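You operate a simulated robot arm through the tools that you are given. There is no shell and no other tool. Be economical: measure what you need, move in short steps, check, and stop when the job is done.

You run a simulated robot arm. Do the job below in one go: nothing can be reset, and whatever is moved stays where it is left.

JOB
Back off the cover screw, open the breather box and put its filter in the orange box.
Fine: breather key back in its holder; the cover stays open.

The check looks at the end state, three seconds after you hand in, the way a careful person would. Anything else that was tipped, shoved, dropped, spilled or broken makes it a failure. A push-on lid holds only when it is set on centred and level and pressed home; a screw cap is set on level and turned clockwise until tight.

ROBOT AND FRAMES
A 7-joint arm with a two-finger parallel gripper, fixed in place. Base frame: the origin is at the foot of the arm, x ahead of it, y to its left, z up; the work surface is at about z = 800. Units: mm, degrees, N and s.
With the tool pointing down near the work surface it reaches from about 240 to 680 mm from the base axis. Its first joint turns from -66.0 to 66.0 degrees. Payload 2.4 kg.
The TCP is the grasp point between the finger pads, 30 mm short of the fingertips. In the tool frame z runs along the fingers and y along their closing line. The gripper opens to 94 mm. The fingers are 28 mm wide and 10 mm thick; the gripper's body (50 by 96 mm) begins 55 mm behind the TCP.
Orientation is that of the tool frame in the base frame, as a unit quaternion [w, x, y, z]. With the fingers straight down and closing along the base's y, the tool's x points along the base's -x, its y along +y and its z along -z.

CONTROLS
- The arm moves only by the tool servo_tool. Its argument "deltas" is a list of rows, each a list of 2 entries, a list of its own where there are three numbers: the shift along the base's x, y, z in m, then the turn, a rotation vector about the base's x, y, z in degrees. In form: [[[x, y, z], [rx, ry, rz]], ...]. A call has 1 to 8 rows; each row is the pose to reach, as a shift and turn from the pose commanded when the call began. "fingers" is the finger opening in m, from 0 to 0.094, set as the call begins (left out, the last holds). A row lasts 0.2 s, in which the tool goes at most 50 mm and 8.6 degrees; a call with a longer step from one row to the next is refused whole, and so is a gripper value outside its range. A pose out of reach is approached as far as the arm can. The call stops where the force on the tool passes 70 N (or 10 N more than at its start, if that is more) or the arm is blocked; 0.2 s more then pass. Each finger travels about 153 mm/s and halts on what it meets, pressing with about 20 N; the grip force reading is that of the motor and also rises with nothing between the fingers. The clock runs only during rows and for 0.2 s after the last one: add rows that repeat a pose to give the fingers time. It gives the time, the measured TCP pose, the force on the tool (base axes), the opening and the grip force at its end, in the units of the frame above (readings bear some noise), with the torque about the TCP (base axes, N m) and any sound that the robot's microphone picked up.
- Cameras (640 x 400 px; columns grow to the right, rows downward): "scene" is fixed at [49.9, 485.9, 1440.4]; the picture's right is [-0.59, -0.81, 0.00], its down [-0.49, 0.35, -0.80] and it looks along [0.65, -0.47, -0.60] (base axes); focal length 252 px, centre (320, 200). "wrist" rides on the gripper at [76, 14, -103] in the tool frame; the picture's right is [-0.18, 0.98, 0.00], its down [-0.75, -0.14, -0.64] and it looks along [-0.63, -0.12, 0.77] (tool axes); focal length 243 px, centre (320, 200). There is no depth. A picture from a camera that has moved, and an enlarged one, comes with that camera's place and axes in the base frame and with its lens.
- snapshot(camera): a new picture of that camera. No time passes.
- zoom(camera, box): a new picture of the part [left, top, right, bottom] of that camera's present view, enlarged. No time passes.
- close_job(): hands the job in; it is judged then, once.

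Work in short steps. Places have to be worked out from the pictures, the camera data and where the tool is seen: move nearer, look again, correct. Check each grasp and each placing, and mend what went wrong. You have 120 turns and 68 pictures in all, those below and enlarged ones among them. Open the gripper and draw the arm clear of the work before you hand the job in, unless the task says otherwise; then end with one line.

The tools are called after "Emit:" as name(argument=value, ...) on one line, values as JSON. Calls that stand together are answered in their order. servo_tool: Moves the arm, as the interface text tells. Its arguments: {"type":"object","properties":{"deltas":{"type":"array","items":{"type":"array"}},"fingers":{"type":"number"}},"required":["deltas"]} The other tools are called the same way: snapshot (camera) takes a picture; zoom (camera, box) takes an enlarged picture of a part of a camera's view; close_job () hands the job in.

At the start:

```text
time: 0.0
eef_pos: [337.1, 42.5, 1232.3]
tool_rot: [0.0, 0.0, 1.0, 0.0]
ft_force: [-0.5, 0.4, 0.3]
wrist_torque: [0.03, -0.02, -0.02]
gripper_width: 94.2
gripper_force: 0.0
```

scene: 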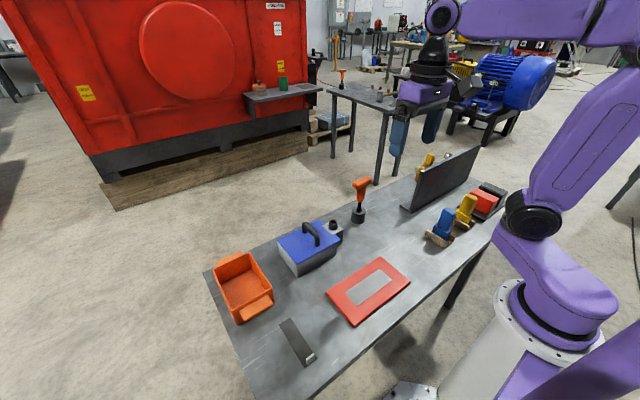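
wrist: 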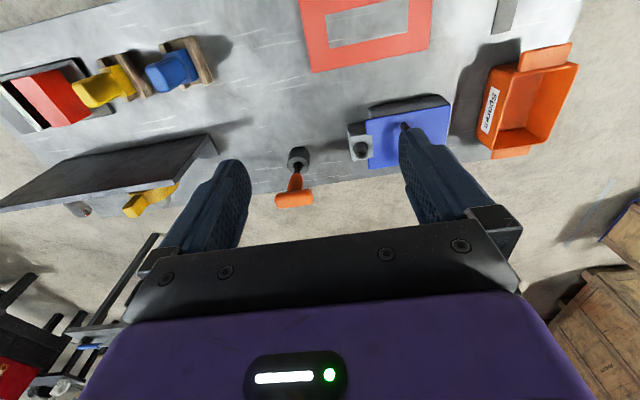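

The pictures show a blue-lidded box with a handle and a screw boss, an orange-handled key in a holder, and an orange box. I'll enlarge the relevant parts.

Emit:
zoom(camera="scene", box=[260, 160, 400, 290])

Emit:
zoom(camera="scene", box=[380, 130, 520, 260])

Emit:
zoom(camera="wrist", box=[260, 60, 600, 220])

```text
3.08 times, centred on (330, 225) of scene
camera zoom: at [49.9, 485.9, 1440.4], right [-0.59, -0.81, 0.0], down [-0.49, 0.35, -0.8], along [0.65, -0.47, -0.6], focal length 776 px, centre (289, 123)
```

zoom: 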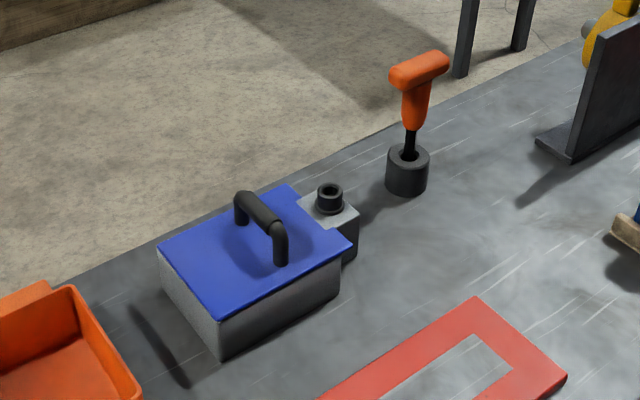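

```text
3.08 times, centred on (450, 195) of scene
camera zoom: at [49.9, 485.9, 1440.4], right [-0.59, -0.81, 0.0], down [-0.49, 0.35, -0.8], along [0.65, -0.47, -0.6], focal length 776 px, centre (-80, 215)
```

zoom: 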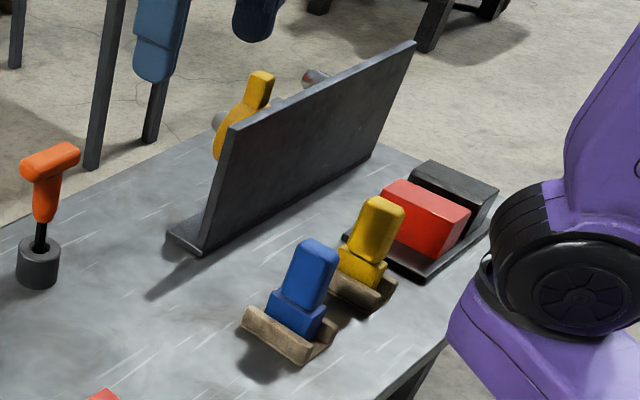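

```text
1.88 times, centred on (430, 140) of wrist
camera zoom: at [259.6, 56.8, 1335.2], right [0.18, 0.98, 0.0], down [0.75, -0.14, 0.64], along [0.63, -0.12, -0.77], focal length 457 px, centre (113, 313)
```

zoom: 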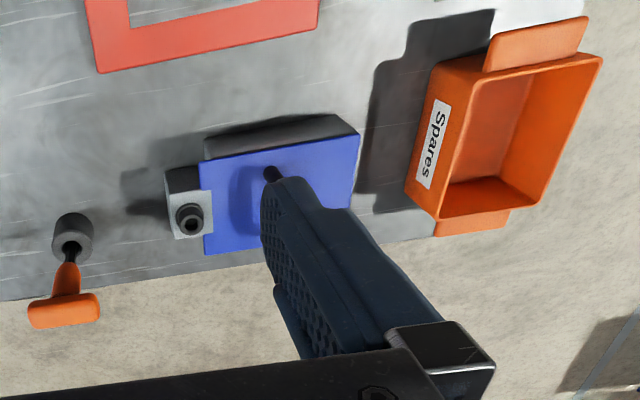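

The key holder stands at about (552,-59), with its T-handle near z 975. The screw is near (510,97), z about 885. I'm moving closer for a better look.

Emit:
servo_tool(deltas=[[[0.028, -0.012, -0.03], [0, 0, 0]], [[0.056, -0.024, -0.06], [0, 0, 0]], [[0.084, -0.036, -0.09], [0, 0, 0]], [[0.112, -0.048, -0.12], [0, 0, 0]], [[0.143, -0.062, -0.152], [0, 0, 0]], [[0.143, -0.062, -0.152], [0, 0, 0]]])

Emit:
snapshot(camera="wrist")

Emit:
snapshot(camera="scene")

```text
time: 1.4
eef_pos: [481.8, -20.4, 1079.0]
tool_rot: [0.001, 0.0, 1.0, -0.001]
ft_force: [0.3, 0.1, 0.1]
wrist_torque: [-0.03, 0.0, -0.01]
gripper_width: 93.7
gripper_force: 0.0
```

```text
62 pictures are left
camera wrist: at [404.5, -5.3, 1182.3], right [0.18, 0.98, 0.0], down [0.75, -0.14, 0.64], along [0.63, -0.12, -0.77], focal length 243 px, centre (320, 200)
```

wrist: 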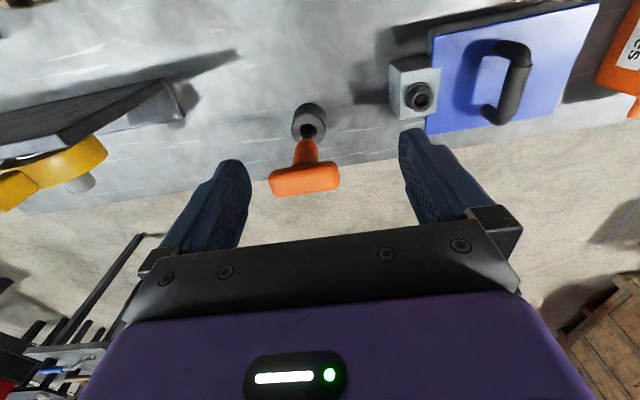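

```text
61 pictures are left
```

scene: 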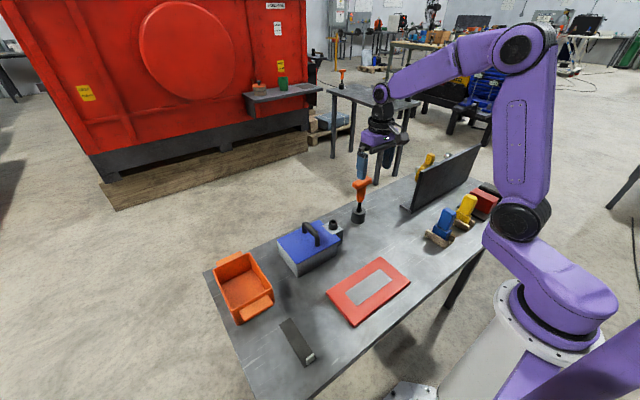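

From the wrist view the key bar lies along y, centred near (541,-47) at z about 980. I'm turning the tool -90° about z so the fingers close along x, and moving above the key.

Emit:
servo_tool(deltas=[[[0.008, -0.004, 0], [0, 0, -8.5]], [[0.016, -0.008, 0], [0, 0, -17]], [[0.024, -0.012, 0], [0, 0, -25.5]], [[0.032, -0.016, 0], [0, 0, -34]], [[0.04, -0.02, 0], [0, 0, -42.5]], [[0.048, -0.023, 0], [0, 0, -51]], [[0.056, -0.026, 0], [0, 0, -59.5]], [[0.06, -0.027, 0], [0, 0, -68]]])

Emit:
servo_tool(deltas=[[[0, 0, 0], [0, 0, -8]], [[0, 0, 0], [0, 0, -16]], [[0, 0, 0], [0, 0, -22]], [[0, 0, 0], [0, 0, -22]]])

Emit:
snapshot(camera="wrist")

```text
time: 3.2
eef_pos: [539.0, -47.1, 1079.9]
tool_rot: [0.0, 0.56, 0.829, 0.0]
ft_force: [0.0, 0.2, -0.8]
wrist_torque: [-0.01, 0.0, 0.01]
gripper_width: 93.7
gripper_force: 0.0
```

```text
time: 4.2
eef_pos: [539.1, -45.8, 1080.8]
tool_rot: [0.0, 0.708, 0.707, 0.0]
ft_force: [-0.8, -0.3, 0.3]
wrist_torque: [0.01, -0.01, 0.02]
gripper_width: 93.8
gripper_force: 0.1
```

```text
60 pictures are left
camera wrist: at [553.3, 29.8, 1183.3], right [0.98, -0.19, 0.0], down [-0.14, -0.75, 0.64], along [-0.12, -0.63, -0.77], focal length 243 px, centre (320, 200)
```

wrist: 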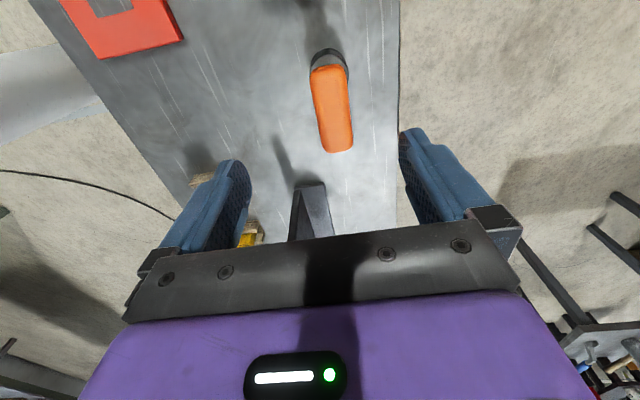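

The bar is centred near (550.5,-47), z about 970, and lies along y. I'm shifting in x and descending with the fingers open.

Emit:
servo_tool(deltas=[[[0.0115, -0.001, -0.02], [0, 0, 0]], [[0.0115, -0.001, -0.05], [0, 0, 0]], [[0.0115, -0.001, -0.08], [0, 0, 0]], [[0.0115, -0.001, -0.1], [0, 0, 0]], [[0.0115, -0.001, -0.1], [0, 0, 0]]])

Emit:
snapshot(camera="wrist")

Emit:
zoom(camera="scene", box=[310, 120, 430, 240])

```text
time: 5.4
eef_pos: [551.1, -47.8, 980.1]
tool_rot: [-0.001, 0.707, 0.707, 0.0]
ft_force: [-0.4, 0.5, -0.3]
wrist_torque: [0.04, 0.0, 0.0]
gripper_width: 94.0
gripper_force: 0.1
```

```text
59 pictures are left
camera wrist: at [564.6, 29.1, 1082.8], right [0.98, -0.18, 0.0], down [-0.14, -0.75, 0.64], along [-0.12, -0.63, -0.77], focal length 243 px, centre (320, 200)
```

wrist: 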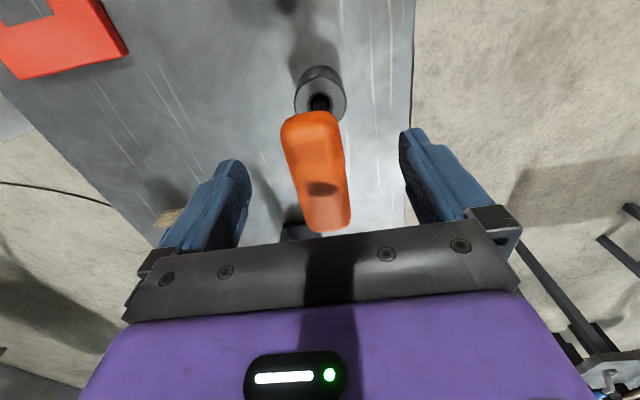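

```text
3.33 times, centred on (370, 180) of scene
camera zoom: at [49.9, 485.9, 1440.4], right [-0.59, -0.81, 0.0], down [-0.49, 0.35, -0.8], along [0.65, -0.47, -0.6], focal length 841 px, centre (153, 267)
```

zoom: 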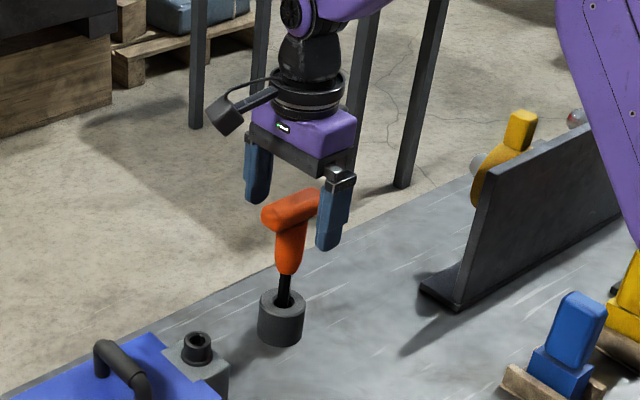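

The bar top looks to be at about z 960–965, centre (549.5,-48). I'm descending to z 956 and closing.

Emit:
servo_tool(deltas=[[[-0.001, 0, -0.012], [0, 0, 0]], [[-0.001, 0, -0.024], [0, 0, 0]], [[-0.001, 0, -0.024], [0, 0, 0]]])

Emit:
servo_tool(deltas=[[[0, 0, 0], [0, 0, 0]], [[0, 0, 0], [0, 0, 0]], [[0, 0, 0], [0, 0, 0]], [[0, 0, 0], [0, 0, 0]]], fingers=0.0)

Emit:
snapshot(camera="wrist")

Emit:
zoom(camera="scene", box=[310, 120, 430, 240])

```text
time: 6.2
eef_pos: [549.9, -47.3, 954.9]
tool_rot: [0.0, 0.707, 0.707, 0.0]
ft_force: [0.0, 0.0, 0.1]
wrist_torque: [0.03, 0.01, -0.04]
gripper_width: 94.1
gripper_force: 0.0
```

```text
time: 7.2
eef_pos: [550.0, -49.2, 957.0]
tool_rot: [0.0, 0.707, 0.708, 0.0]
ft_force: [0.1, -0.5, -0.4]
wrist_torque: [0.0, -0.03, 0.01]
gripper_width: 34.2
gripper_force: 20.5
```

```text
57 pictures are left
camera wrist: at [563.6, 28.7, 1058.9], right [0.98, -0.18, 0.0], down [-0.14, -0.75, 0.64], along [-0.12, -0.63, -0.77], focal length 243 px, centre (320, 200)
```

wrist: 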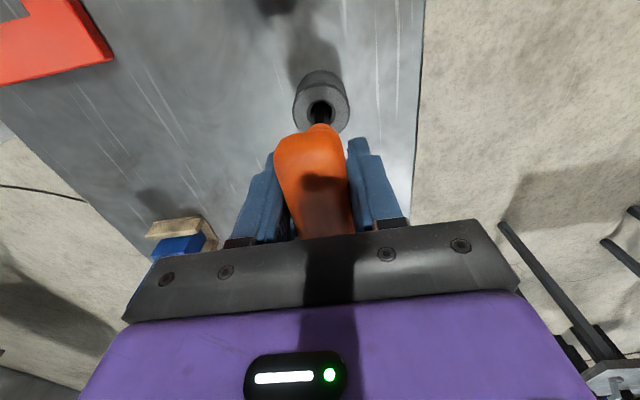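

```text
3.33 times, centred on (370, 180) of scene
camera zoom: at [50.0, 485.9, 1440.4], right [-0.59, -0.81, 0.0], down [-0.49, 0.35, -0.8], along [0.65, -0.47, -0.6], focal length 841 px, centre (153, 267)
```

zoom: 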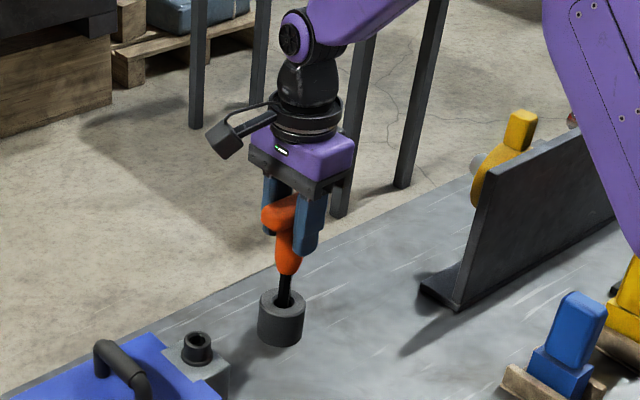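

The grip holds at 34 mm width. I'm noting the holder pose as (550,-48.5,956), and lifting straight up.

Emit:
servo_tool(deltas=[[[0, 0, 0.02], [0, 0, 0]], [[0, 0, 0.04], [0, 0, 0]], [[0, 0, 0.06], [0, 0, 0]], [[0, 0, 0.08], [0, 0, 0]], [[0, 0, 0.1], [0, 0, 0]], [[0, 0, 0.1], [0, 0, 0]]])

Emit:
zoom(camera="scene", box=[300, 100, 420, 260])

Emit:
snapshot(camera="wrist")

```text
time: 8.6
eef_pos: [549.1, -47.5, 1057.5]
tool_rot: [0.0, 0.707, 0.707, 0.0]
ft_force: [-0.2, -0.2, -1.6]
wrist_torque: [0.02, -0.01, 0.0]
gripper_width: 34.1
gripper_force: 20.2
```

```text
2.50 times, centred on (360, 180) of scene
camera zoom: at [50.0, 485.9, 1440.4], right [-0.59, -0.81, 0.0], down [-0.49, 0.35, -0.8], along [0.65, -0.47, -0.6], focal length 631 px, centre (220, 250)
```

zoom: 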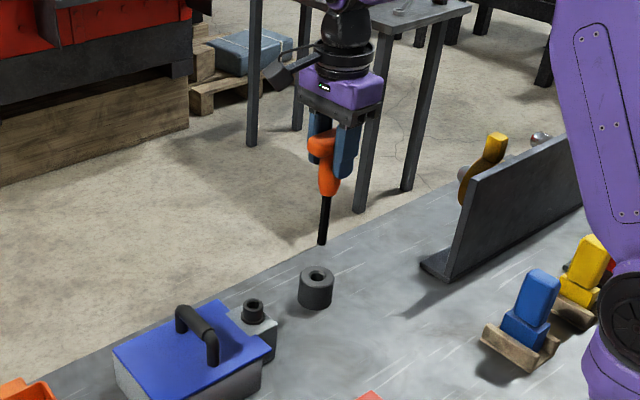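

```text
54 pictures are left
camera wrist: at [563.2, 28.6, 1159.4], right [0.98, -0.18, 0.0], down [-0.14, -0.75, 0.64], along [-0.12, -0.63, -0.77], focal length 243 px, centre (320, 200)
```

wrist: 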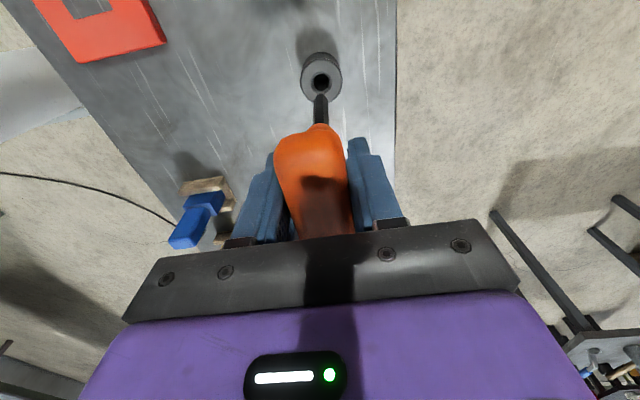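

The key is out and hangs straight, with its tip about 149 mm below the TCP. I'm moving it above the screw near (521,97), with the tip at about z 930.

Emit:
servo_tool(deltas=[[[-0.005, 0.03, 0.022], [0, 0, 0]], [[-0.012, 0.065, 0.022], [0, 0, 0]], [[-0.02, 0.105, 0.022], [0, 0, 0]], [[-0.028, 0.145, 0.022], [0, 0, 0]], [[-0.028, 0.145, 0.022], [0, 0, 0]], [[-0.028, 0.145, 0.022], [0, 0, 0]]])

Emit:
snapshot(camera="wrist")

Emit:
zoom(camera="scene", box=[260, 140, 400, 280])

```text
time: 10.0
eef_pos: [521.5, 97.7, 1079.8]
tool_rot: [0.0, 0.708, 0.707, -0.001]
ft_force: [0.5, 0.1, -1.3]
wrist_torque: [-0.01, 0.0, 0.01]
gripper_width: 33.8
gripper_force: 19.8
```

```text
53 pictures are left
camera wrist: at [535.6, 173.9, 1181.6], right [0.98, -0.18, 0.0], down [-0.14, -0.75, 0.64], along [-0.12, -0.63, -0.77], focal length 243 px, centre (320, 200)
```

wrist: 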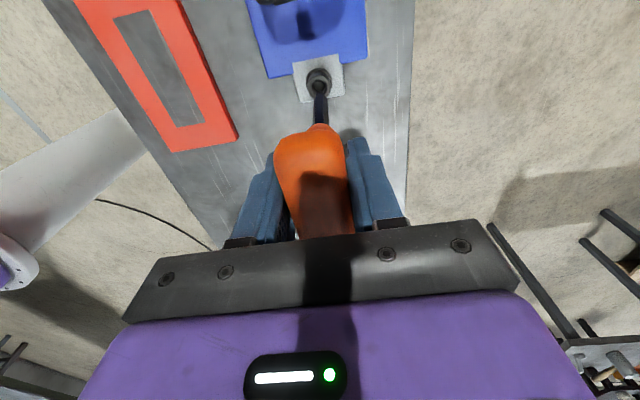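

```text
2.86 times, centred on (330, 210) of scene
camera zoom: at [49.9, 485.9, 1440.4], right [-0.59, -0.81, 0.0], down [-0.49, 0.35, -0.8], along [0.65, -0.47, -0.6], focal length 721 px, centre (291, 171)
```

zoom: 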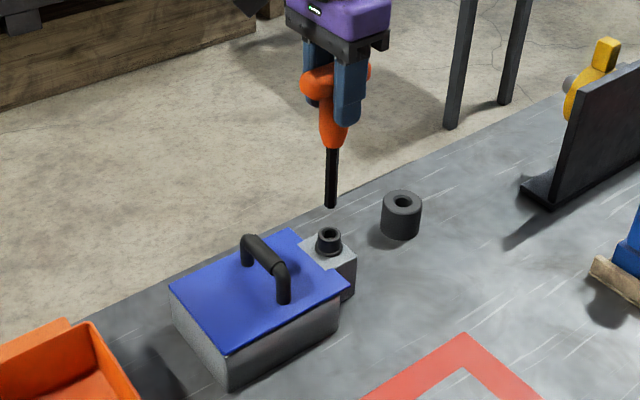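

Emit:
zoom(camera="wrist", box=[270, 40, 370, 120])

Emit:
zoom(camera="scene", box=[310, 175, 370, 225])

```text
5.00 times, centred on (320, 80) of wrist
camera zoom: at [535.6, 173.9, 1181.6], right [0.98, -0.18, 0.0], down [-0.14, -0.75, 0.64], along [-0.12, -0.63, -0.77], focal length 1213 px, centre (320, 800)
```

zoom: 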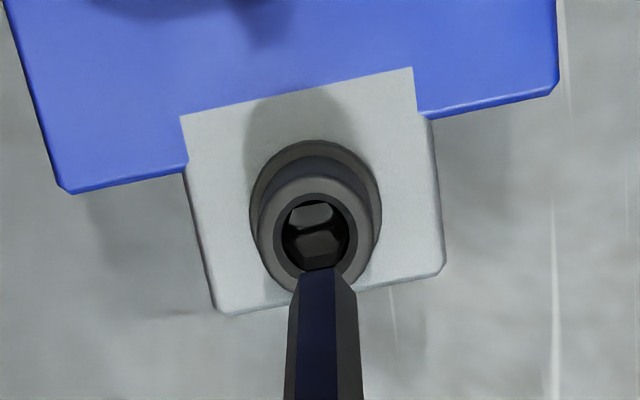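

```text
8.00 times, centred on (340, 200) of scene
camera zoom: at [49.9, 485.9, 1440.4], right [-0.59, -0.81, 0.0], down [-0.49, 0.35, -0.8], along [0.65, -0.47, -0.6], focal length 2018 px, centre (160, 200)
```

zoom: 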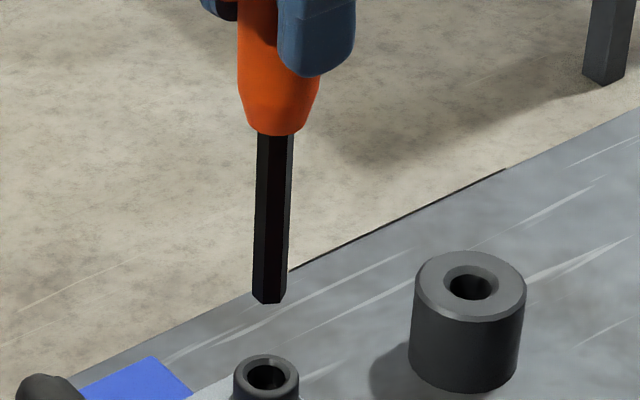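

The screw socket is at about (520.4,98), rim z about 893, and the tip is at z 932. I'm nudging -1 mm in x and descending 32 mm to check the alignment just above the rim.

Emit:
servo_tool(deltas=[[[-0.001, 0.0005, -0.01], [0, 0, 0]], [[-0.001, 0.0005, -0.022], [0, 0, 0]], [[-0.001, 0.0005, -0.032], [0, 0, 0]], [[-0.001, 0.0005, -0.032], [0, 0, 0]]])

Emit:
zoom(camera="wrist", box=[270, 40, 370, 120])

Emit:
zoom(camera="scene", box=[310, 185, 370, 235])

```text
time: 11.0
eef_pos: [519.1, 98.8, 1046.1]
tool_rot: [0.001, 0.707, 0.707, 0.0]
ft_force: [0.0, 0.5, -0.6]
wrist_torque: [-0.02, -0.03, 0.01]
gripper_width: 34.3
gripper_force: 20.3
```

```text
5.00 times, centred on (320, 80) of wrist
camera zoom: at [534.4, 174.5, 1149.4], right [0.98, -0.18, 0.0], down [-0.14, -0.75, 0.64], along [-0.12, -0.63, -0.77], focal length 1213 px, centre (320, 800)
```

zoom: 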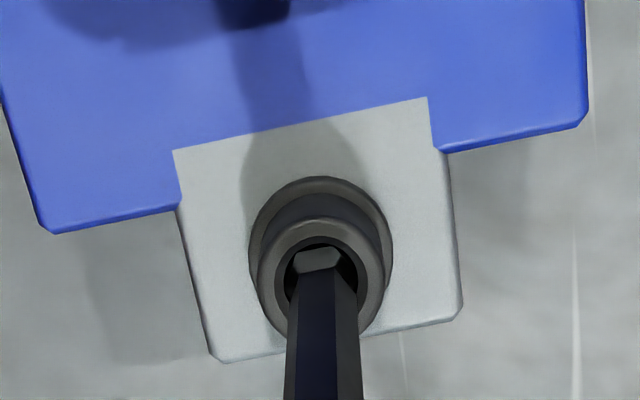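

```text
8.00 times, centred on (340, 210) of scene
camera zoom: at [50.0, 485.9, 1440.4], right [-0.59, -0.81, 0.0], down [-0.49, 0.35, -0.8], along [0.65, -0.47, -0.6], focal length 2018 px, centre (160, 120)
```

zoom: 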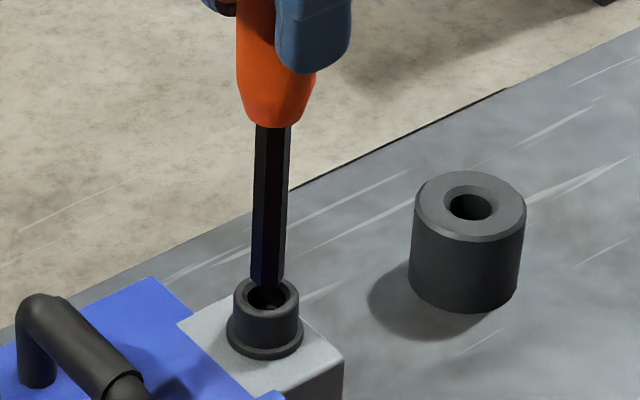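

The key looks centred over the socket in both views. I'm descending gently and watching the force.

Emit:
servo_tool(deltas=[[[0, 0, -0.003], [0, 0, 0]], [[0, 0, -0.006], [0, 0, 0]], [[0, 0, -0.009], [0, 0, 0]], [[0, 0, -0.012], [0, 0, 0]], [[0, 0, -0.015], [0, 0, 0]], [[0, 0, -0.015], [0, 0, 0]]])

Emit:
zoom(camera="scene", box=[310, 185, 370, 235])

```text
time: 12.4
eef_pos: [520.2, 98.0, 1031.5]
tool_rot: [0.0, 0.707, 0.707, 0.001]
ft_force: [0.1, -0.5, -1.7]
wrist_torque: [0.01, 0.0, -0.01]
gripper_width: 34.2
gripper_force: 19.9
```

```text
8.00 times, centred on (340, 210) of scene
camera zoom: at [50.0, 485.9, 1440.4], right [-0.59, -0.81, 0.0], down [-0.49, 0.35, -0.8], along [0.65, -0.47, -0.6], focal length 2018 px, centre (160, 120)
```

zoom: 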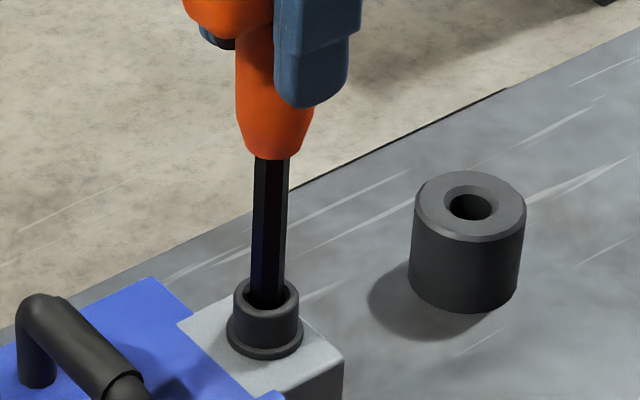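

The tip has entered the collar with no contact force. I'm continuing down in small steps until it seats.

Emit:
servo_tool(deltas=[[[0, 0, -0.002], [0, 0, 0]], [[0, 0, -0.004], [0, 0, 0]], [[0, 0, -0.006], [0, 0, 0]], [[0, 0, -0.008], [0, 0, 0]], [[0, 0, -0.01], [0, 0, 0]]])

```text
time: 13.6
eef_pos: [520.6, 97.1, 1022.7]
tool_rot: [0.001, 0.707, 0.707, 0.001]
ft_force: [-0.9, -0.6, 16.8]
wrist_torque: [0.0, 0.0, 0.0]
gripper_width: 34.4
gripper_force: 20.0
```

There is 17 N of contact at z about 1022. I'm turning counterclockwise a little, to see whether the hex engages (torque) or drops in.

Emit:
servo_tool(deltas=[[[0, 0, 0], [0, 0, 5]], [[0, 0, 0], [0, 0, 10]], [[0, 0, 0], [0, 0, 15]], [[0, 0, 0], [0, 0, 20]], [[0, 0, 0], [0, 0, 25]], [[0, 0, 0], [0, 0, 30]]])

Emit:
zoom(camera="scene", box=[310, 185, 370, 235])

```text
time: 15.0
eef_pos: [519.5, 99.1, 1021.8]
tool_rot: [0.0, 0.499, 0.866, 0.001]
ft_force: [-2.2, 2.5, 15.6]
wrist_torque: [0.12, 0.1, -0.07]
gripper_width: 34.1
gripper_force: 19.8
```

```text
8.00 times, centred on (340, 210) of scene
camera zoom: at [49.6, 485.9, 1440.5], right [-0.59, -0.81, 0.0], down [-0.49, 0.35, -0.8], along [0.65, -0.47, -0.6], focal length 2018 px, centre (160, 120)
```

zoom: 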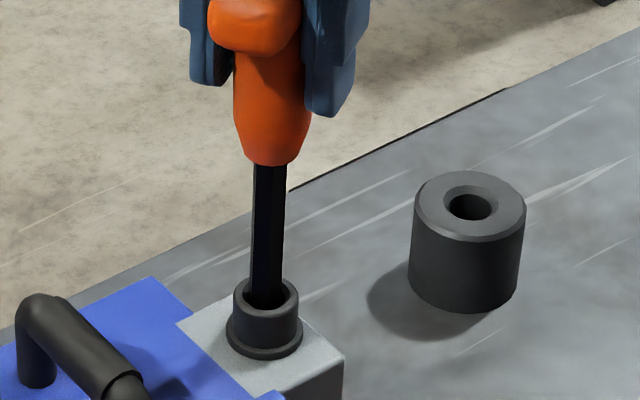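

The torque is small. I'm pushing 2 mm further while turning on, to cover the full 60° hex period.

Emit:
servo_tool(deltas=[[[0, 0, -0.001], [0, 0, 5]], [[0, 0, -0.002], [0, 0, 10]], [[0, 0, -0.002], [0, 0, 15]], [[0, 0, -0.002], [0, 0, 20]], [[0, 0, -0.002], [0, 0, 25]], [[0, 0, -0.002], [0, 0, 30]], [[0, 0, -0.002], [0, 0, 35]]])

Emit:
zoom(camera="scene", box=[310, 185, 370, 235])

Emit:
zoom(camera="wrist", box=[270, 40, 370, 120])

```text
time: 16.6
eef_pos: [520.4, 97.5, 1019.2]
tool_rot: [0.0, 0.216, 0.976, -0.001]
ft_force: [-5.8, -1.3, 14.6]
wrist_torque: [-0.01, 0.12, -0.01]
gripper_width: 34.1
gripper_force: 19.9
```

```text
8.00 times, centred on (340, 210) of scene
camera zoom: at [49.5, 485.8, 1440.5], right [-0.59, -0.81, 0.0], down [-0.49, 0.35, -0.8], along [0.65, -0.47, -0.6], focal length 2018 px, centre (160, 120)
```

zoom: 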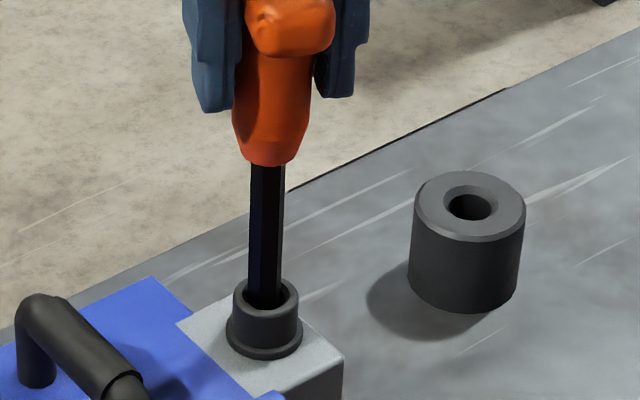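

```text
5.00 times, centred on (320, 80) of wrist
camera zoom: at [456.8, 142.7, 1122.2], right [0.58, 0.81, 0.0], down [0.62, -0.45, 0.64], along [0.52, -0.37, -0.77], focal length 1213 px, centre (320, 800)
```

zoom: 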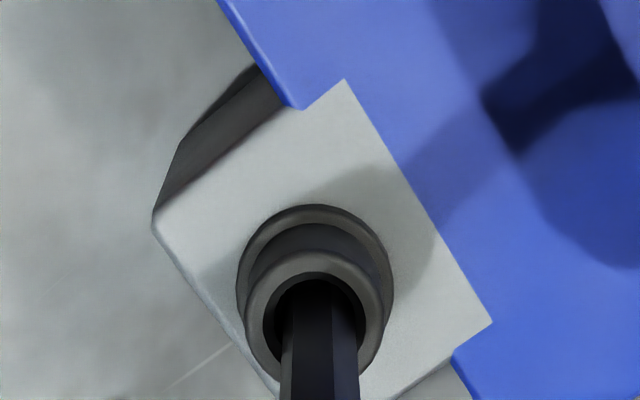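

Still little torque, with z about 1019–1020. I'm continuing counterclockwise in a bigger sweep under light pressure.

Emit:
servo_tool(deltas=[[[0, 0, -0.001], [0, 0, 8]], [[0, 0, -0.001], [0, 0, 16]], [[0, 0, -0.001], [0, 0, 24]], [[0, 0, -0.001], [0, 0, 32]], [[0, 0, -0.001], [0, 0, 40]], [[0, 0, -0.001], [0, 0, 48]], [[0, 0, -0.001], [0, 0, 56]], [[0, 0, -0.001], [0, 0, 64]]])

Emit:
zoom(camera="scene", box=[310, 185, 370, 235])

```text
time: 18.4
eef_pos: [519.9, 96.8, 1017.4]
tool_rot: [-0.001, -0.335, 0.942, 0.0]
ft_force: [-7.0, -7.0, 10.4]
wrist_torque: [-0.08, 0.13, -0.03]
gripper_width: 34.2
gripper_force: 19.9
```

```text
8.00 times, centred on (340, 210) of scene
camera zoom: at [49.6, 485.7, 1440.5], right [-0.59, -0.81, 0.0], down [-0.49, 0.35, -0.8], along [0.65, -0.47, -0.6], focal length 2018 px, centre (160, 120)
```

zoom: 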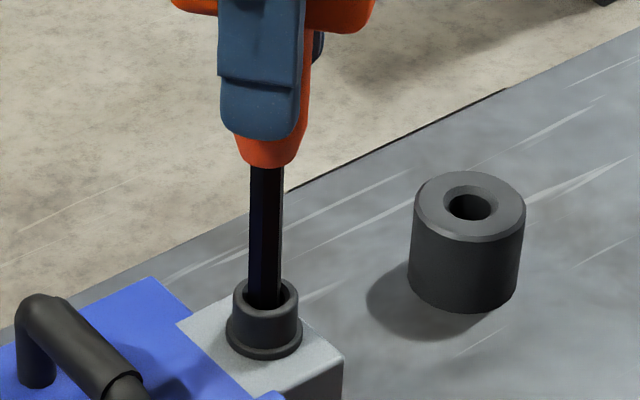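

The vertical force fell even though I pushed further, so the key has slid a few mm up in the fingers. I'm lifting clear of the socket to compare the hex in the screw with the key's.

Emit:
servo_tool(deltas=[[[0, 0, 0.01], [0, 0, 0]], [[0, 0, 0.02], [0, 0, 0]], [[0, 0, 0.03], [0, 0, 0]], [[0, 0, 0.04], [0, 0, 0]], [[0, 0, 0.05], [0, 0, 0]], [[0, 0, 0.05], [0, 0, 0]]])

Emit:
zoom(camera="wrist", box=[285, 50, 355, 110])

Emit:
zoom(camera="scene", box=[315, 165, 365, 230])

```text
time: 19.8
eef_pos: [520.8, 97.4, 1067.8]
tool_rot: [0.001, -0.334, 0.943, 0.0]
ft_force: [-0.7, 0.7, -0.4]
wrist_torque: [0.03, -0.04, -0.01]
gripper_width: 33.9
gripper_force: 19.7
```

```text
6.67 times, centred on (320, 80) of wrist
camera zoom: at [452.4, 61.4, 1171.2], right [-0.48, 0.88, 0.0], down [0.67, 0.36, 0.64], along [0.56, 0.31, -0.77], focal length 1618 px, centre (320, 1000)
```

zoom: 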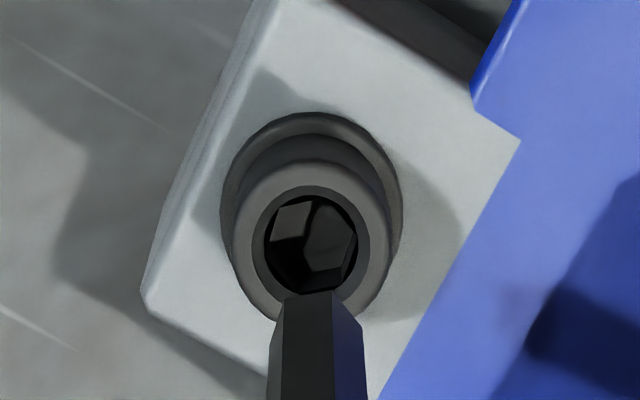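

```text
6.15 times, centred on (340, 198) of scene
camera zoom: at [50.0, 485.9, 1440.4], right [-0.59, -0.81, 0.0], down [-0.49, 0.35, -0.8], along [0.65, -0.47, -0.6], focal length 1553 px, centre (197, 215)
```

zoom: 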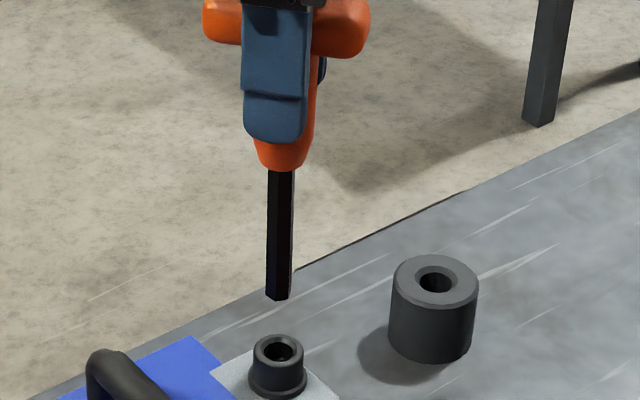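

I'll enlarge the socket further to judge how its hex is oriented.

Emit:
zoom(camera="wrist", box=[302, 72, 336, 104])

```text
12.50 times, centred on (319, 88) of wrist
camera zoom: at [452.4, 61.4, 1171.2], right [-0.48, 0.88, 0.0], down [0.67, 0.36, 0.64], along [0.56, 0.31, -0.77], focal length 3033 px, centre (332, 1600)
```

zoom: 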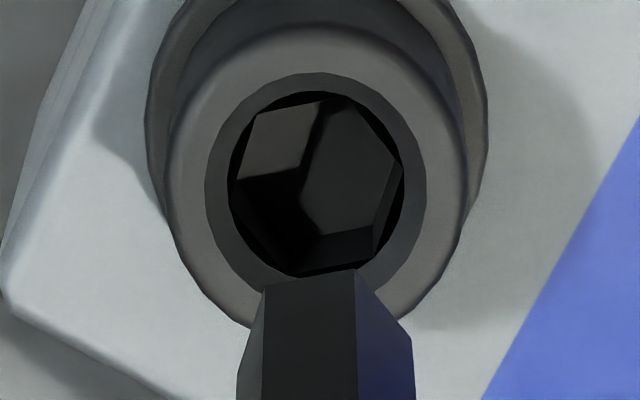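

The key's hex and the socket's hex are aligned within about 3° after the turn, so the screw most likely turned with the key. I'm reinserting and continuing counterclockwise.

Emit:
servo_tool(deltas=[[[0, 0, -0.012], [0, 0, 0]], [[0, 0, -0.024], [0, 0, 0]], [[0, 0, -0.034], [0, 0, 0]], [[0, 0, -0.04], [0, 0, 0]], [[0, 0, -0.044], [0, 0, 0]], [[0, 0, -0.048], [0, 0, 0]]])

Emit:
servo_tool(deltas=[[[0, 0, 0], [0, 0, 8]], [[0, 0, 0], [0, 0, 16]], [[0, 0, 0], [0, 0, 24]], [[0, 0, 0], [0, 0, 32]], [[0, 0, 0], [0, 0, 40]], [[0, 0, 0], [0, 0, 48]], [[0, 0, 0], [0, 0, 56]], [[0, 0, 0], [0, 0, 64]]])

Emit:
zoom(camera="scene", box=[310, 185, 370, 235])

```text
time: 21.2
eef_pos: [520.4, 97.1, 1020.8]
tool_rot: [0.0, -0.335, 0.942, 0.0]
ft_force: [0.6, -0.9, 0.0]
wrist_torque: [-0.2, -0.02, -0.01]
gripper_width: 34.1
gripper_force: 20.5
```

```text
time: 23.0
eef_pos: [520.2, 98.1, 1020.0]
tool_rot: [0.0, 0.783, -0.622, 0.0]
ft_force: [-1.3, -1.1, 0.0]
wrist_torque: [-0.17, 0.17, -0.05]
gripper_width: 34.0
gripper_force: 20.2
```

```text
8.00 times, centred on (340, 210) of scene
camera zoom: at [49.9, 485.9, 1440.5], right [-0.59, -0.81, 0.0], down [-0.49, 0.35, -0.8], along [0.65, -0.47, -0.6], focal length 2018 px, centre (160, 120)
```

zoom: 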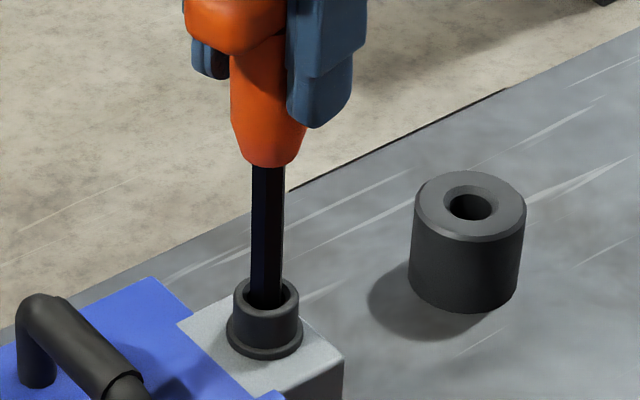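

No vertical load, and the key follows. I'm continuing the turn to see how far the wrist goes.

Emit:
servo_tool(deltas=[[[0, 0, 0], [0, 0, 8]], [[0, 0, 0], [0, 0, 16]], [[0, 0, 0], [0, 0, 24]], [[0, 0, 0], [0, 0, 32]], [[0, 0, 0], [0, 0, 40]], [[0, 0, 0], [0, 0, 48]], [[0, 0, 0], [0, 0, 56]]])

Emit:
zoom(camera="scene", box=[310, 185, 370, 235])

```text
time: 24.6
eef_pos: [519.9, 96.8, 1019.7]
tool_rot: [0.001, 0.983, -0.181, 0.0]
ft_force: [-1.7, -1.0, -4.1]
wrist_torque: [0.01, 0.44, -0.07]
gripper_width: 34.3
gripper_force: 20.1
```

```text
8.00 times, centred on (340, 210) of scene
camera zoom: at [50.0, 485.9, 1440.4], right [-0.59, -0.81, 0.0], down [-0.49, 0.35, -0.8], along [0.65, -0.47, -0.6], focal length 2018 px, centre (160, 120)
```

zoom: 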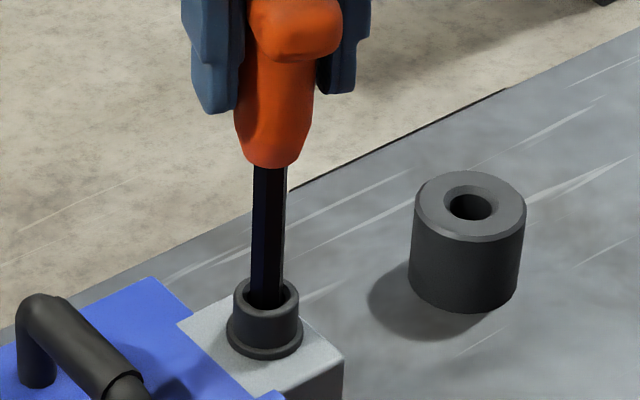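

Yaw is now about 159°. I'm pushing the turn a bit further before ratcheting.

Emit:
servo_tool(deltas=[[[0, 0, 0], [0, 0, 8]], [[0, 0, 0], [0, 0, 16]], [[0, 0, 0], [0, 0, 24]], [[0, 0, 0], [0, 0, 32]], [[0, 0, 0], [0, 0, 40]]])

Emit:
servo_tool(deltas=[[[0, 0, 0.012], [0, 0, 0]], [[0, 0, 0.025], [0, 0, 0]], [[0, 0, 0.038], [0, 0, 0]], [[0, 0, 0.048], [0, 0, 0]], [[0, 0, 0.048], [0, 0, 0]]])

Emit:
zoom(camera="wrist", box=[302, 72, 336, 104])

Emit:
zoom(camera="scene", box=[310, 185, 370, 235])

```text
time: 25.8
eef_pos: [514.9, 90.1, 1022.6]
tool_rot: [-0.001, 0.99, 0.141, 0.004]
ft_force: [-2.9, 13.8, 3.6]
wrist_torque: [-0.44, -0.28, -0.09]
gripper_width: 35.0
gripper_force: 16.5
out of reach, approached as far as the arm can: row 5
```

```text
time: 27.0
eef_pos: [506.7, 97.0, 1062.9]
tool_rot: [0.003, 0.987, 0.161, 0.002]
ft_force: [-0.1, 1.3, -1.5]
wrist_torque: [0.01, 0.01, 0.01]
gripper_width: 34.2
gripper_force: 20.0
out of reach, approached as far as the arm can: row 1, 2, 3, 4, 5
```

```text
12.50 times, centred on (319, 88) of wrist
camera zoom: at [583.1, 108.7, 1166.0], right [0.14, -0.99, 0.0], down [-0.76, -0.1, 0.64], along [-0.63, -0.09, -0.77], focal length 3033 px, centre (332, 1600)
```

zoom: 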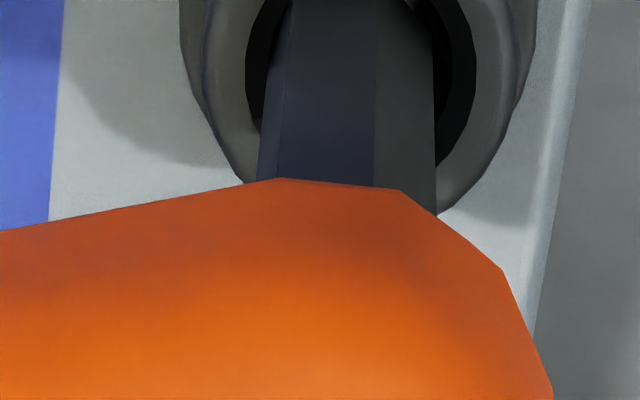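

```text
8.00 times, centred on (340, 210) of scene
camera zoom: at [49.9, 485.9, 1440.4], right [-0.59, -0.81, 0.0], down [-0.49, 0.35, -0.8], along [0.65, -0.47, -0.6], focal length 2018 px, centre (160, 120)
```

zoom: 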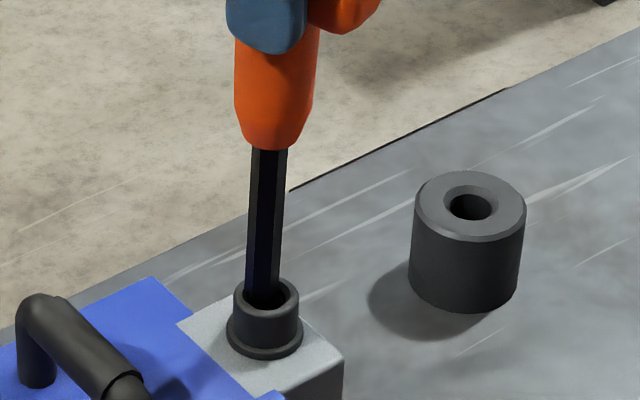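

That overreached the wrist limit: the arm drifted and the key may have slipped. Checking the views before moving.

Emit:
snapshot(camera="wrist")

Emit:
zoom(camera="scene", box=[270, 110, 390, 240])

```text
35 pictures are left
camera wrist: at [583.1, 108.7, 1166.0], right [0.14, -0.99, 0.0], down [-0.76, -0.1, 0.64], along [-0.63, -0.09, -0.77], focal length 243 px, centre (320, 200)
```

wrist: 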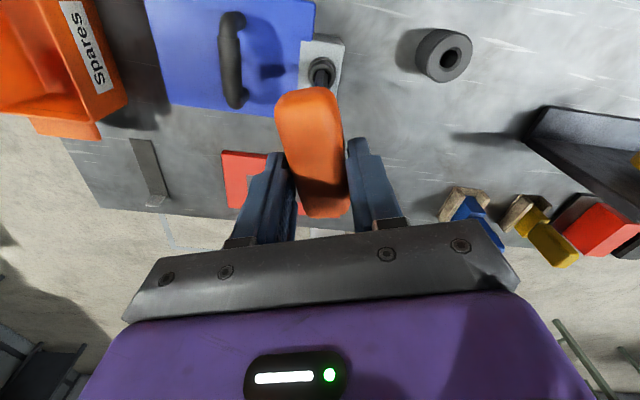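

```text
3.08 times, centred on (330, 175) of scene
camera zoom: at [49.9, 485.9, 1440.4], right [-0.59, -0.81, 0.0], down [-0.49, 0.35, -0.8], along [0.65, -0.47, -0.6], focal length 776 px, centre (289, 277)
```

zoom: 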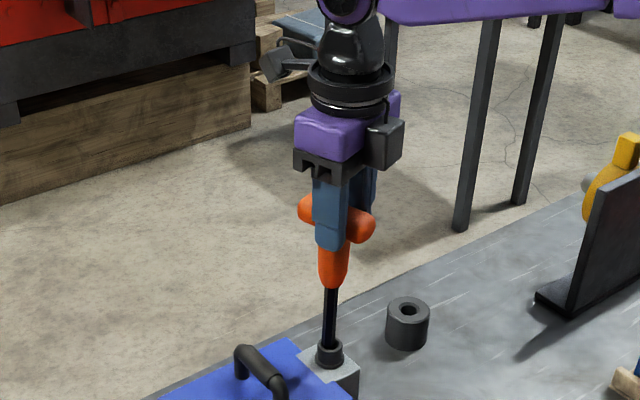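

The key has slid down in the grip by about 35 mm but is still held, tip in the socket. I'm turning back a little to a reachable yaw while lifting the key out.

Emit:
servo_tool(deltas=[[[0, 0, 0.005], [0, 0, -8]], [[0, 0, 0.015], [0, 0, -16]], [[0, 0, 0.03], [0, 0, -24]], [[0, 0, 0.045], [0, 0, -32]], [[0, 0, 0.06], [0, 0, -40]], [[0, 0, 0.075], [0, 0, -40]], [[0, 0, 0.075], [0, 0, -40]]])

Emit:
zoom(camera="scene", box=[280, 90, 400, 230])

Emit:
zoom(camera="wrist", box=[270, 40, 370, 120])

```text
time: 28.6
eef_pos: [506.8, 96.3, 1137.4]
tool_rot: [0.0, 0.983, -0.183, 0.0]
ft_force: [-0.2, -0.2, -0.7]
wrist_torque: [0.02, -0.01, 0.0]
gripper_width: 34.2
gripper_force: 19.7
```

```text
2.86 times, centred on (340, 160) of scene
camera zoom: at [50.0, 485.9, 1440.4], right [-0.59, -0.81, 0.0], down [-0.49, 0.35, -0.8], along [0.65, -0.47, -0.6], focal length 721 px, centre (263, 314)
```

zoom: 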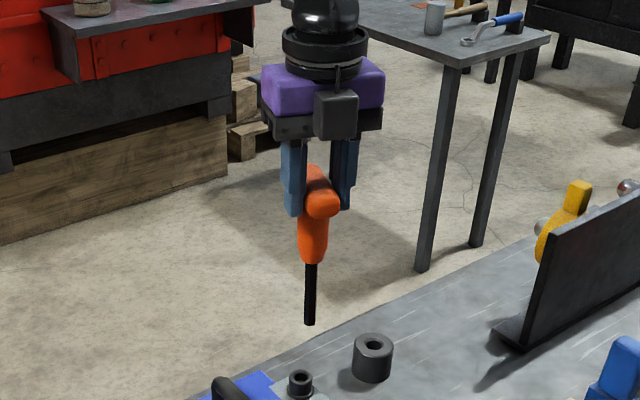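

```text
5.00 times, centred on (320, 80) of wrist
camera zoom: at [572.9, 56.3, 1240.0], right [-0.53, -0.85, 0.0], down [-0.65, 0.4, 0.64], along [-0.55, 0.34, -0.77], focal length 1213 px, centre (320, 800)
```

zoom: 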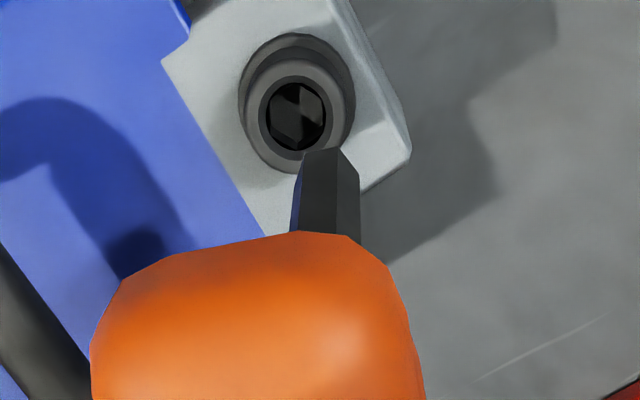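

Comparing the hex orientations shows the screw did turn (to about 199° yaw) and stayed there. The key now sits low and slightly tilted in the grip, so I'll put it back in its holder, regrip cleanly and take another stroke. First I'm rotating back while travelling to the holder.

Emit:
servo_tool(deltas=[[[0, -0.01, 0], [0, 0, -8.5]], [[0.005, -0.03, 0], [0, 0, -17]], [[0.01, -0.05, 0], [0, 0, -25.5]], [[0.015, -0.07, 0], [0, 0, -34]], [[0.02, -0.09, 0], [0, 0, -42.5]], [[0.025, -0.11, 0], [0, 0, -51]], [[0.03, -0.13, 0], [0, 0, -59.5]], [[0.035, -0.15, 0], [0, 0, -68]]])

Emit:
servo_tool(deltas=[[[0.006, 0, 0], [0, 0, -8.5]], [[0.006, 0, 0], [0, 0, -17]], [[0.006, 0, 0], [0, 0, -25.5]], [[0.006, 0, 0], [0, 0, -34]], [[0.006, 0, 0], [0, 0, -42.5]], [[0.006, 0, 0], [0, 0, -51]], [[0.006, 0, 0], [0, 0, -59.5]], [[0.006, 0, 0], [0, 0, -68]]])

Emit:
servo_tool(deltas=[[[0, 0, 0], [0, 0, -8.5]], [[0, 0, 0], [0, 0, -17]], [[0, 0, 0], [0, 0, -25.5]], [[0, 0, 0], [0, 0, -34]], [[0, 0, 0], [0, 0, -42.5]], [[0, 0, 0], [0, 0, -51]], [[0, 0, 0], [0, 0, -59.5]], [[0, 0, 0], [0, 0, -68]]])

Emit:
servo_tool(deltas=[[[0, 0, 0], [0, 0, -8.5]], [[0, 0, 0], [0, 0, -17]], [[0, 0, 0], [0, 0, -25.5]], [[0, 0, 0], [0, 0, -34]], [[0, 0, 0], [0, 0, -42.5]], [[0, 0, 0], [0, 0, -45]], [[0, 0, 0], [0, 0, -45]]])

Emit:
snapshot(camera="wrist")

Emit:
zoom(camera="scene", box=[310, 80, 430, 230])

```text
time: 30.4
eef_pos: [541.2, -52.6, 1136.2]
tool_rot: [0.0, 0.712, -0.703, 0.0]
ft_force: [-0.1, 0.9, -0.5]
wrist_torque: [0.02, 0.01, 0.03]
gripper_width: 34.1
gripper_force: 20.3
```

```text
time: 32.2
eef_pos: [547.9, -53.5, 1136.6]
tool_rot: [0.0, -0.198, 0.98, 0.0]
ft_force: [-0.2, -0.7, -1.4]
wrist_torque: [0.03, -0.04, -0.01]
gripper_width: 34.1
gripper_force: 19.9
```

```text
time: 34.0
eef_pos: [548.6, -53.2, 1137.7]
tool_rot: [0.001, 0.385, 0.923, 0.0]
ft_force: [-0.5, -0.1, -1.4]
wrist_torque: [-0.02, 0.02, -0.01]
gripper_width: 34.3
gripper_force: 19.9
```

```text
time: 35.6
eef_pos: [548.7, -52.3, 1137.1]
tool_rot: [0.0, 0.708, 0.706, 0.0]
ft_force: [-0.3, -0.4, -0.9]
wrist_torque: [0.0, 0.0, 0.03]
gripper_width: 34.2
gripper_force: 20.4
```

```text
31 pictures are left
camera wrist: at [562.4, 23.4, 1239.9], right [0.98, -0.19, 0.0], down [-0.14, -0.75, 0.64], along [-0.12, -0.63, -0.77], focal length 243 px, centre (320, 200)
```

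wrist: 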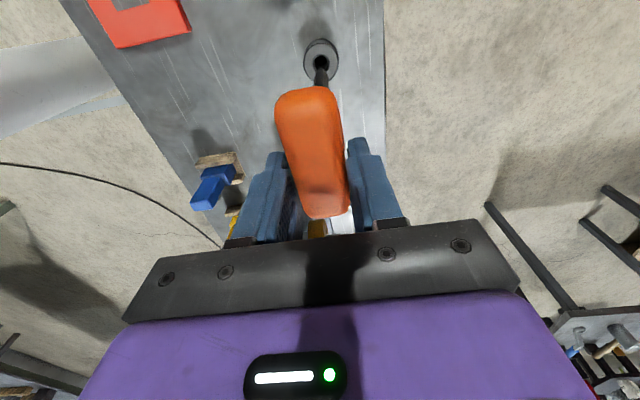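

```text
2.67 times, centred on (370, 155) of scene
camera zoom: at [50.0, 485.9, 1440.4], right [-0.59, -0.81, 0.0], down [-0.49, 0.35, -0.8], along [0.65, -0.47, -0.6], focal length 673 px, centre (187, 320)
```

zoom: 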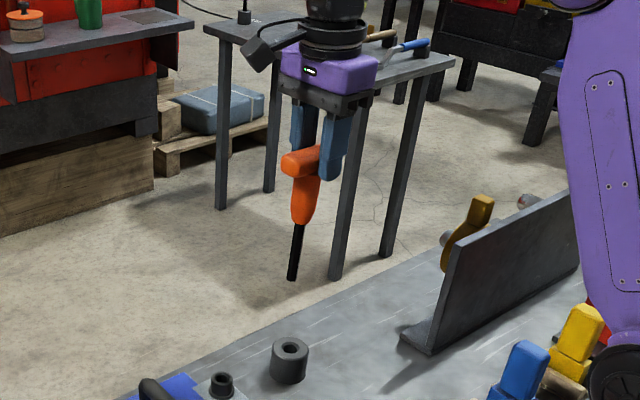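

The key's tip is now at about (550,-35,970), offset +18 mm in y from the TCP and still nearly vertical. I'm moving the tip over the holder hole (549.5,-47.5) and lowering to just above it.

Emit:
servo_tool(deltas=[[[0.0008, -0.0135, -0.02], [0, 0, 0]], [[0.0008, -0.0135, -0.05], [0, 0, 0]], [[0.0008, -0.0135, -0.08], [0, 0, 0]], [[0.0008, -0.0135, -0.1], [0, 0, 0]], [[0.0008, -0.0135, -0.1], [0, 0, 0]]])

Emit:
zoom(camera="scene", box=[320, 150, 400, 230])

Emit:
zoom(camera="wrist", box=[270, 40, 370, 120])

```text
time: 36.8
eef_pos: [549.4, -66.8, 1037.7]
tool_rot: [0.0, 0.707, 0.707, 0.001]
ft_force: [0.4, 0.6, -1.0]
wrist_torque: [-0.02, -0.01, 0.03]
gripper_width: 34.1
gripper_force: 19.8
```

```text
5.00 times, centred on (360, 190) of scene
camera zoom: at [50.0, 485.9, 1440.4], right [-0.59, -0.81, 0.0], down [-0.49, 0.35, -0.8], along [0.65, -0.47, -0.6], focal length 1262 px, centre (120, 250)
```

zoom: 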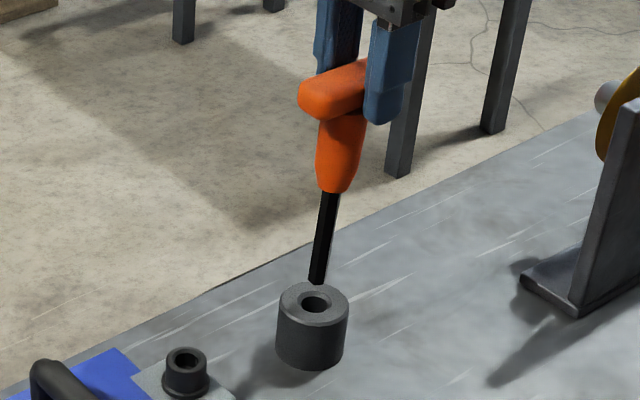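

```text
5.00 times, centred on (320, 80) of wrist
camera zoom: at [563.0, 10.0, 1140.2], right [0.98, -0.18, 0.0], down [-0.14, -0.75, 0.64], along [-0.12, -0.63, -0.77], focal length 1213 px, centre (320, 800)
```

zoom: 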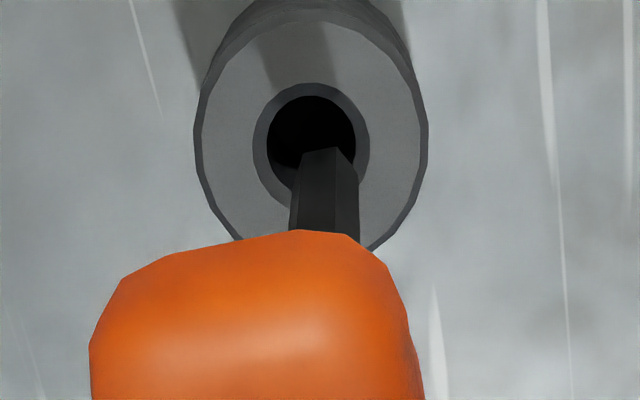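

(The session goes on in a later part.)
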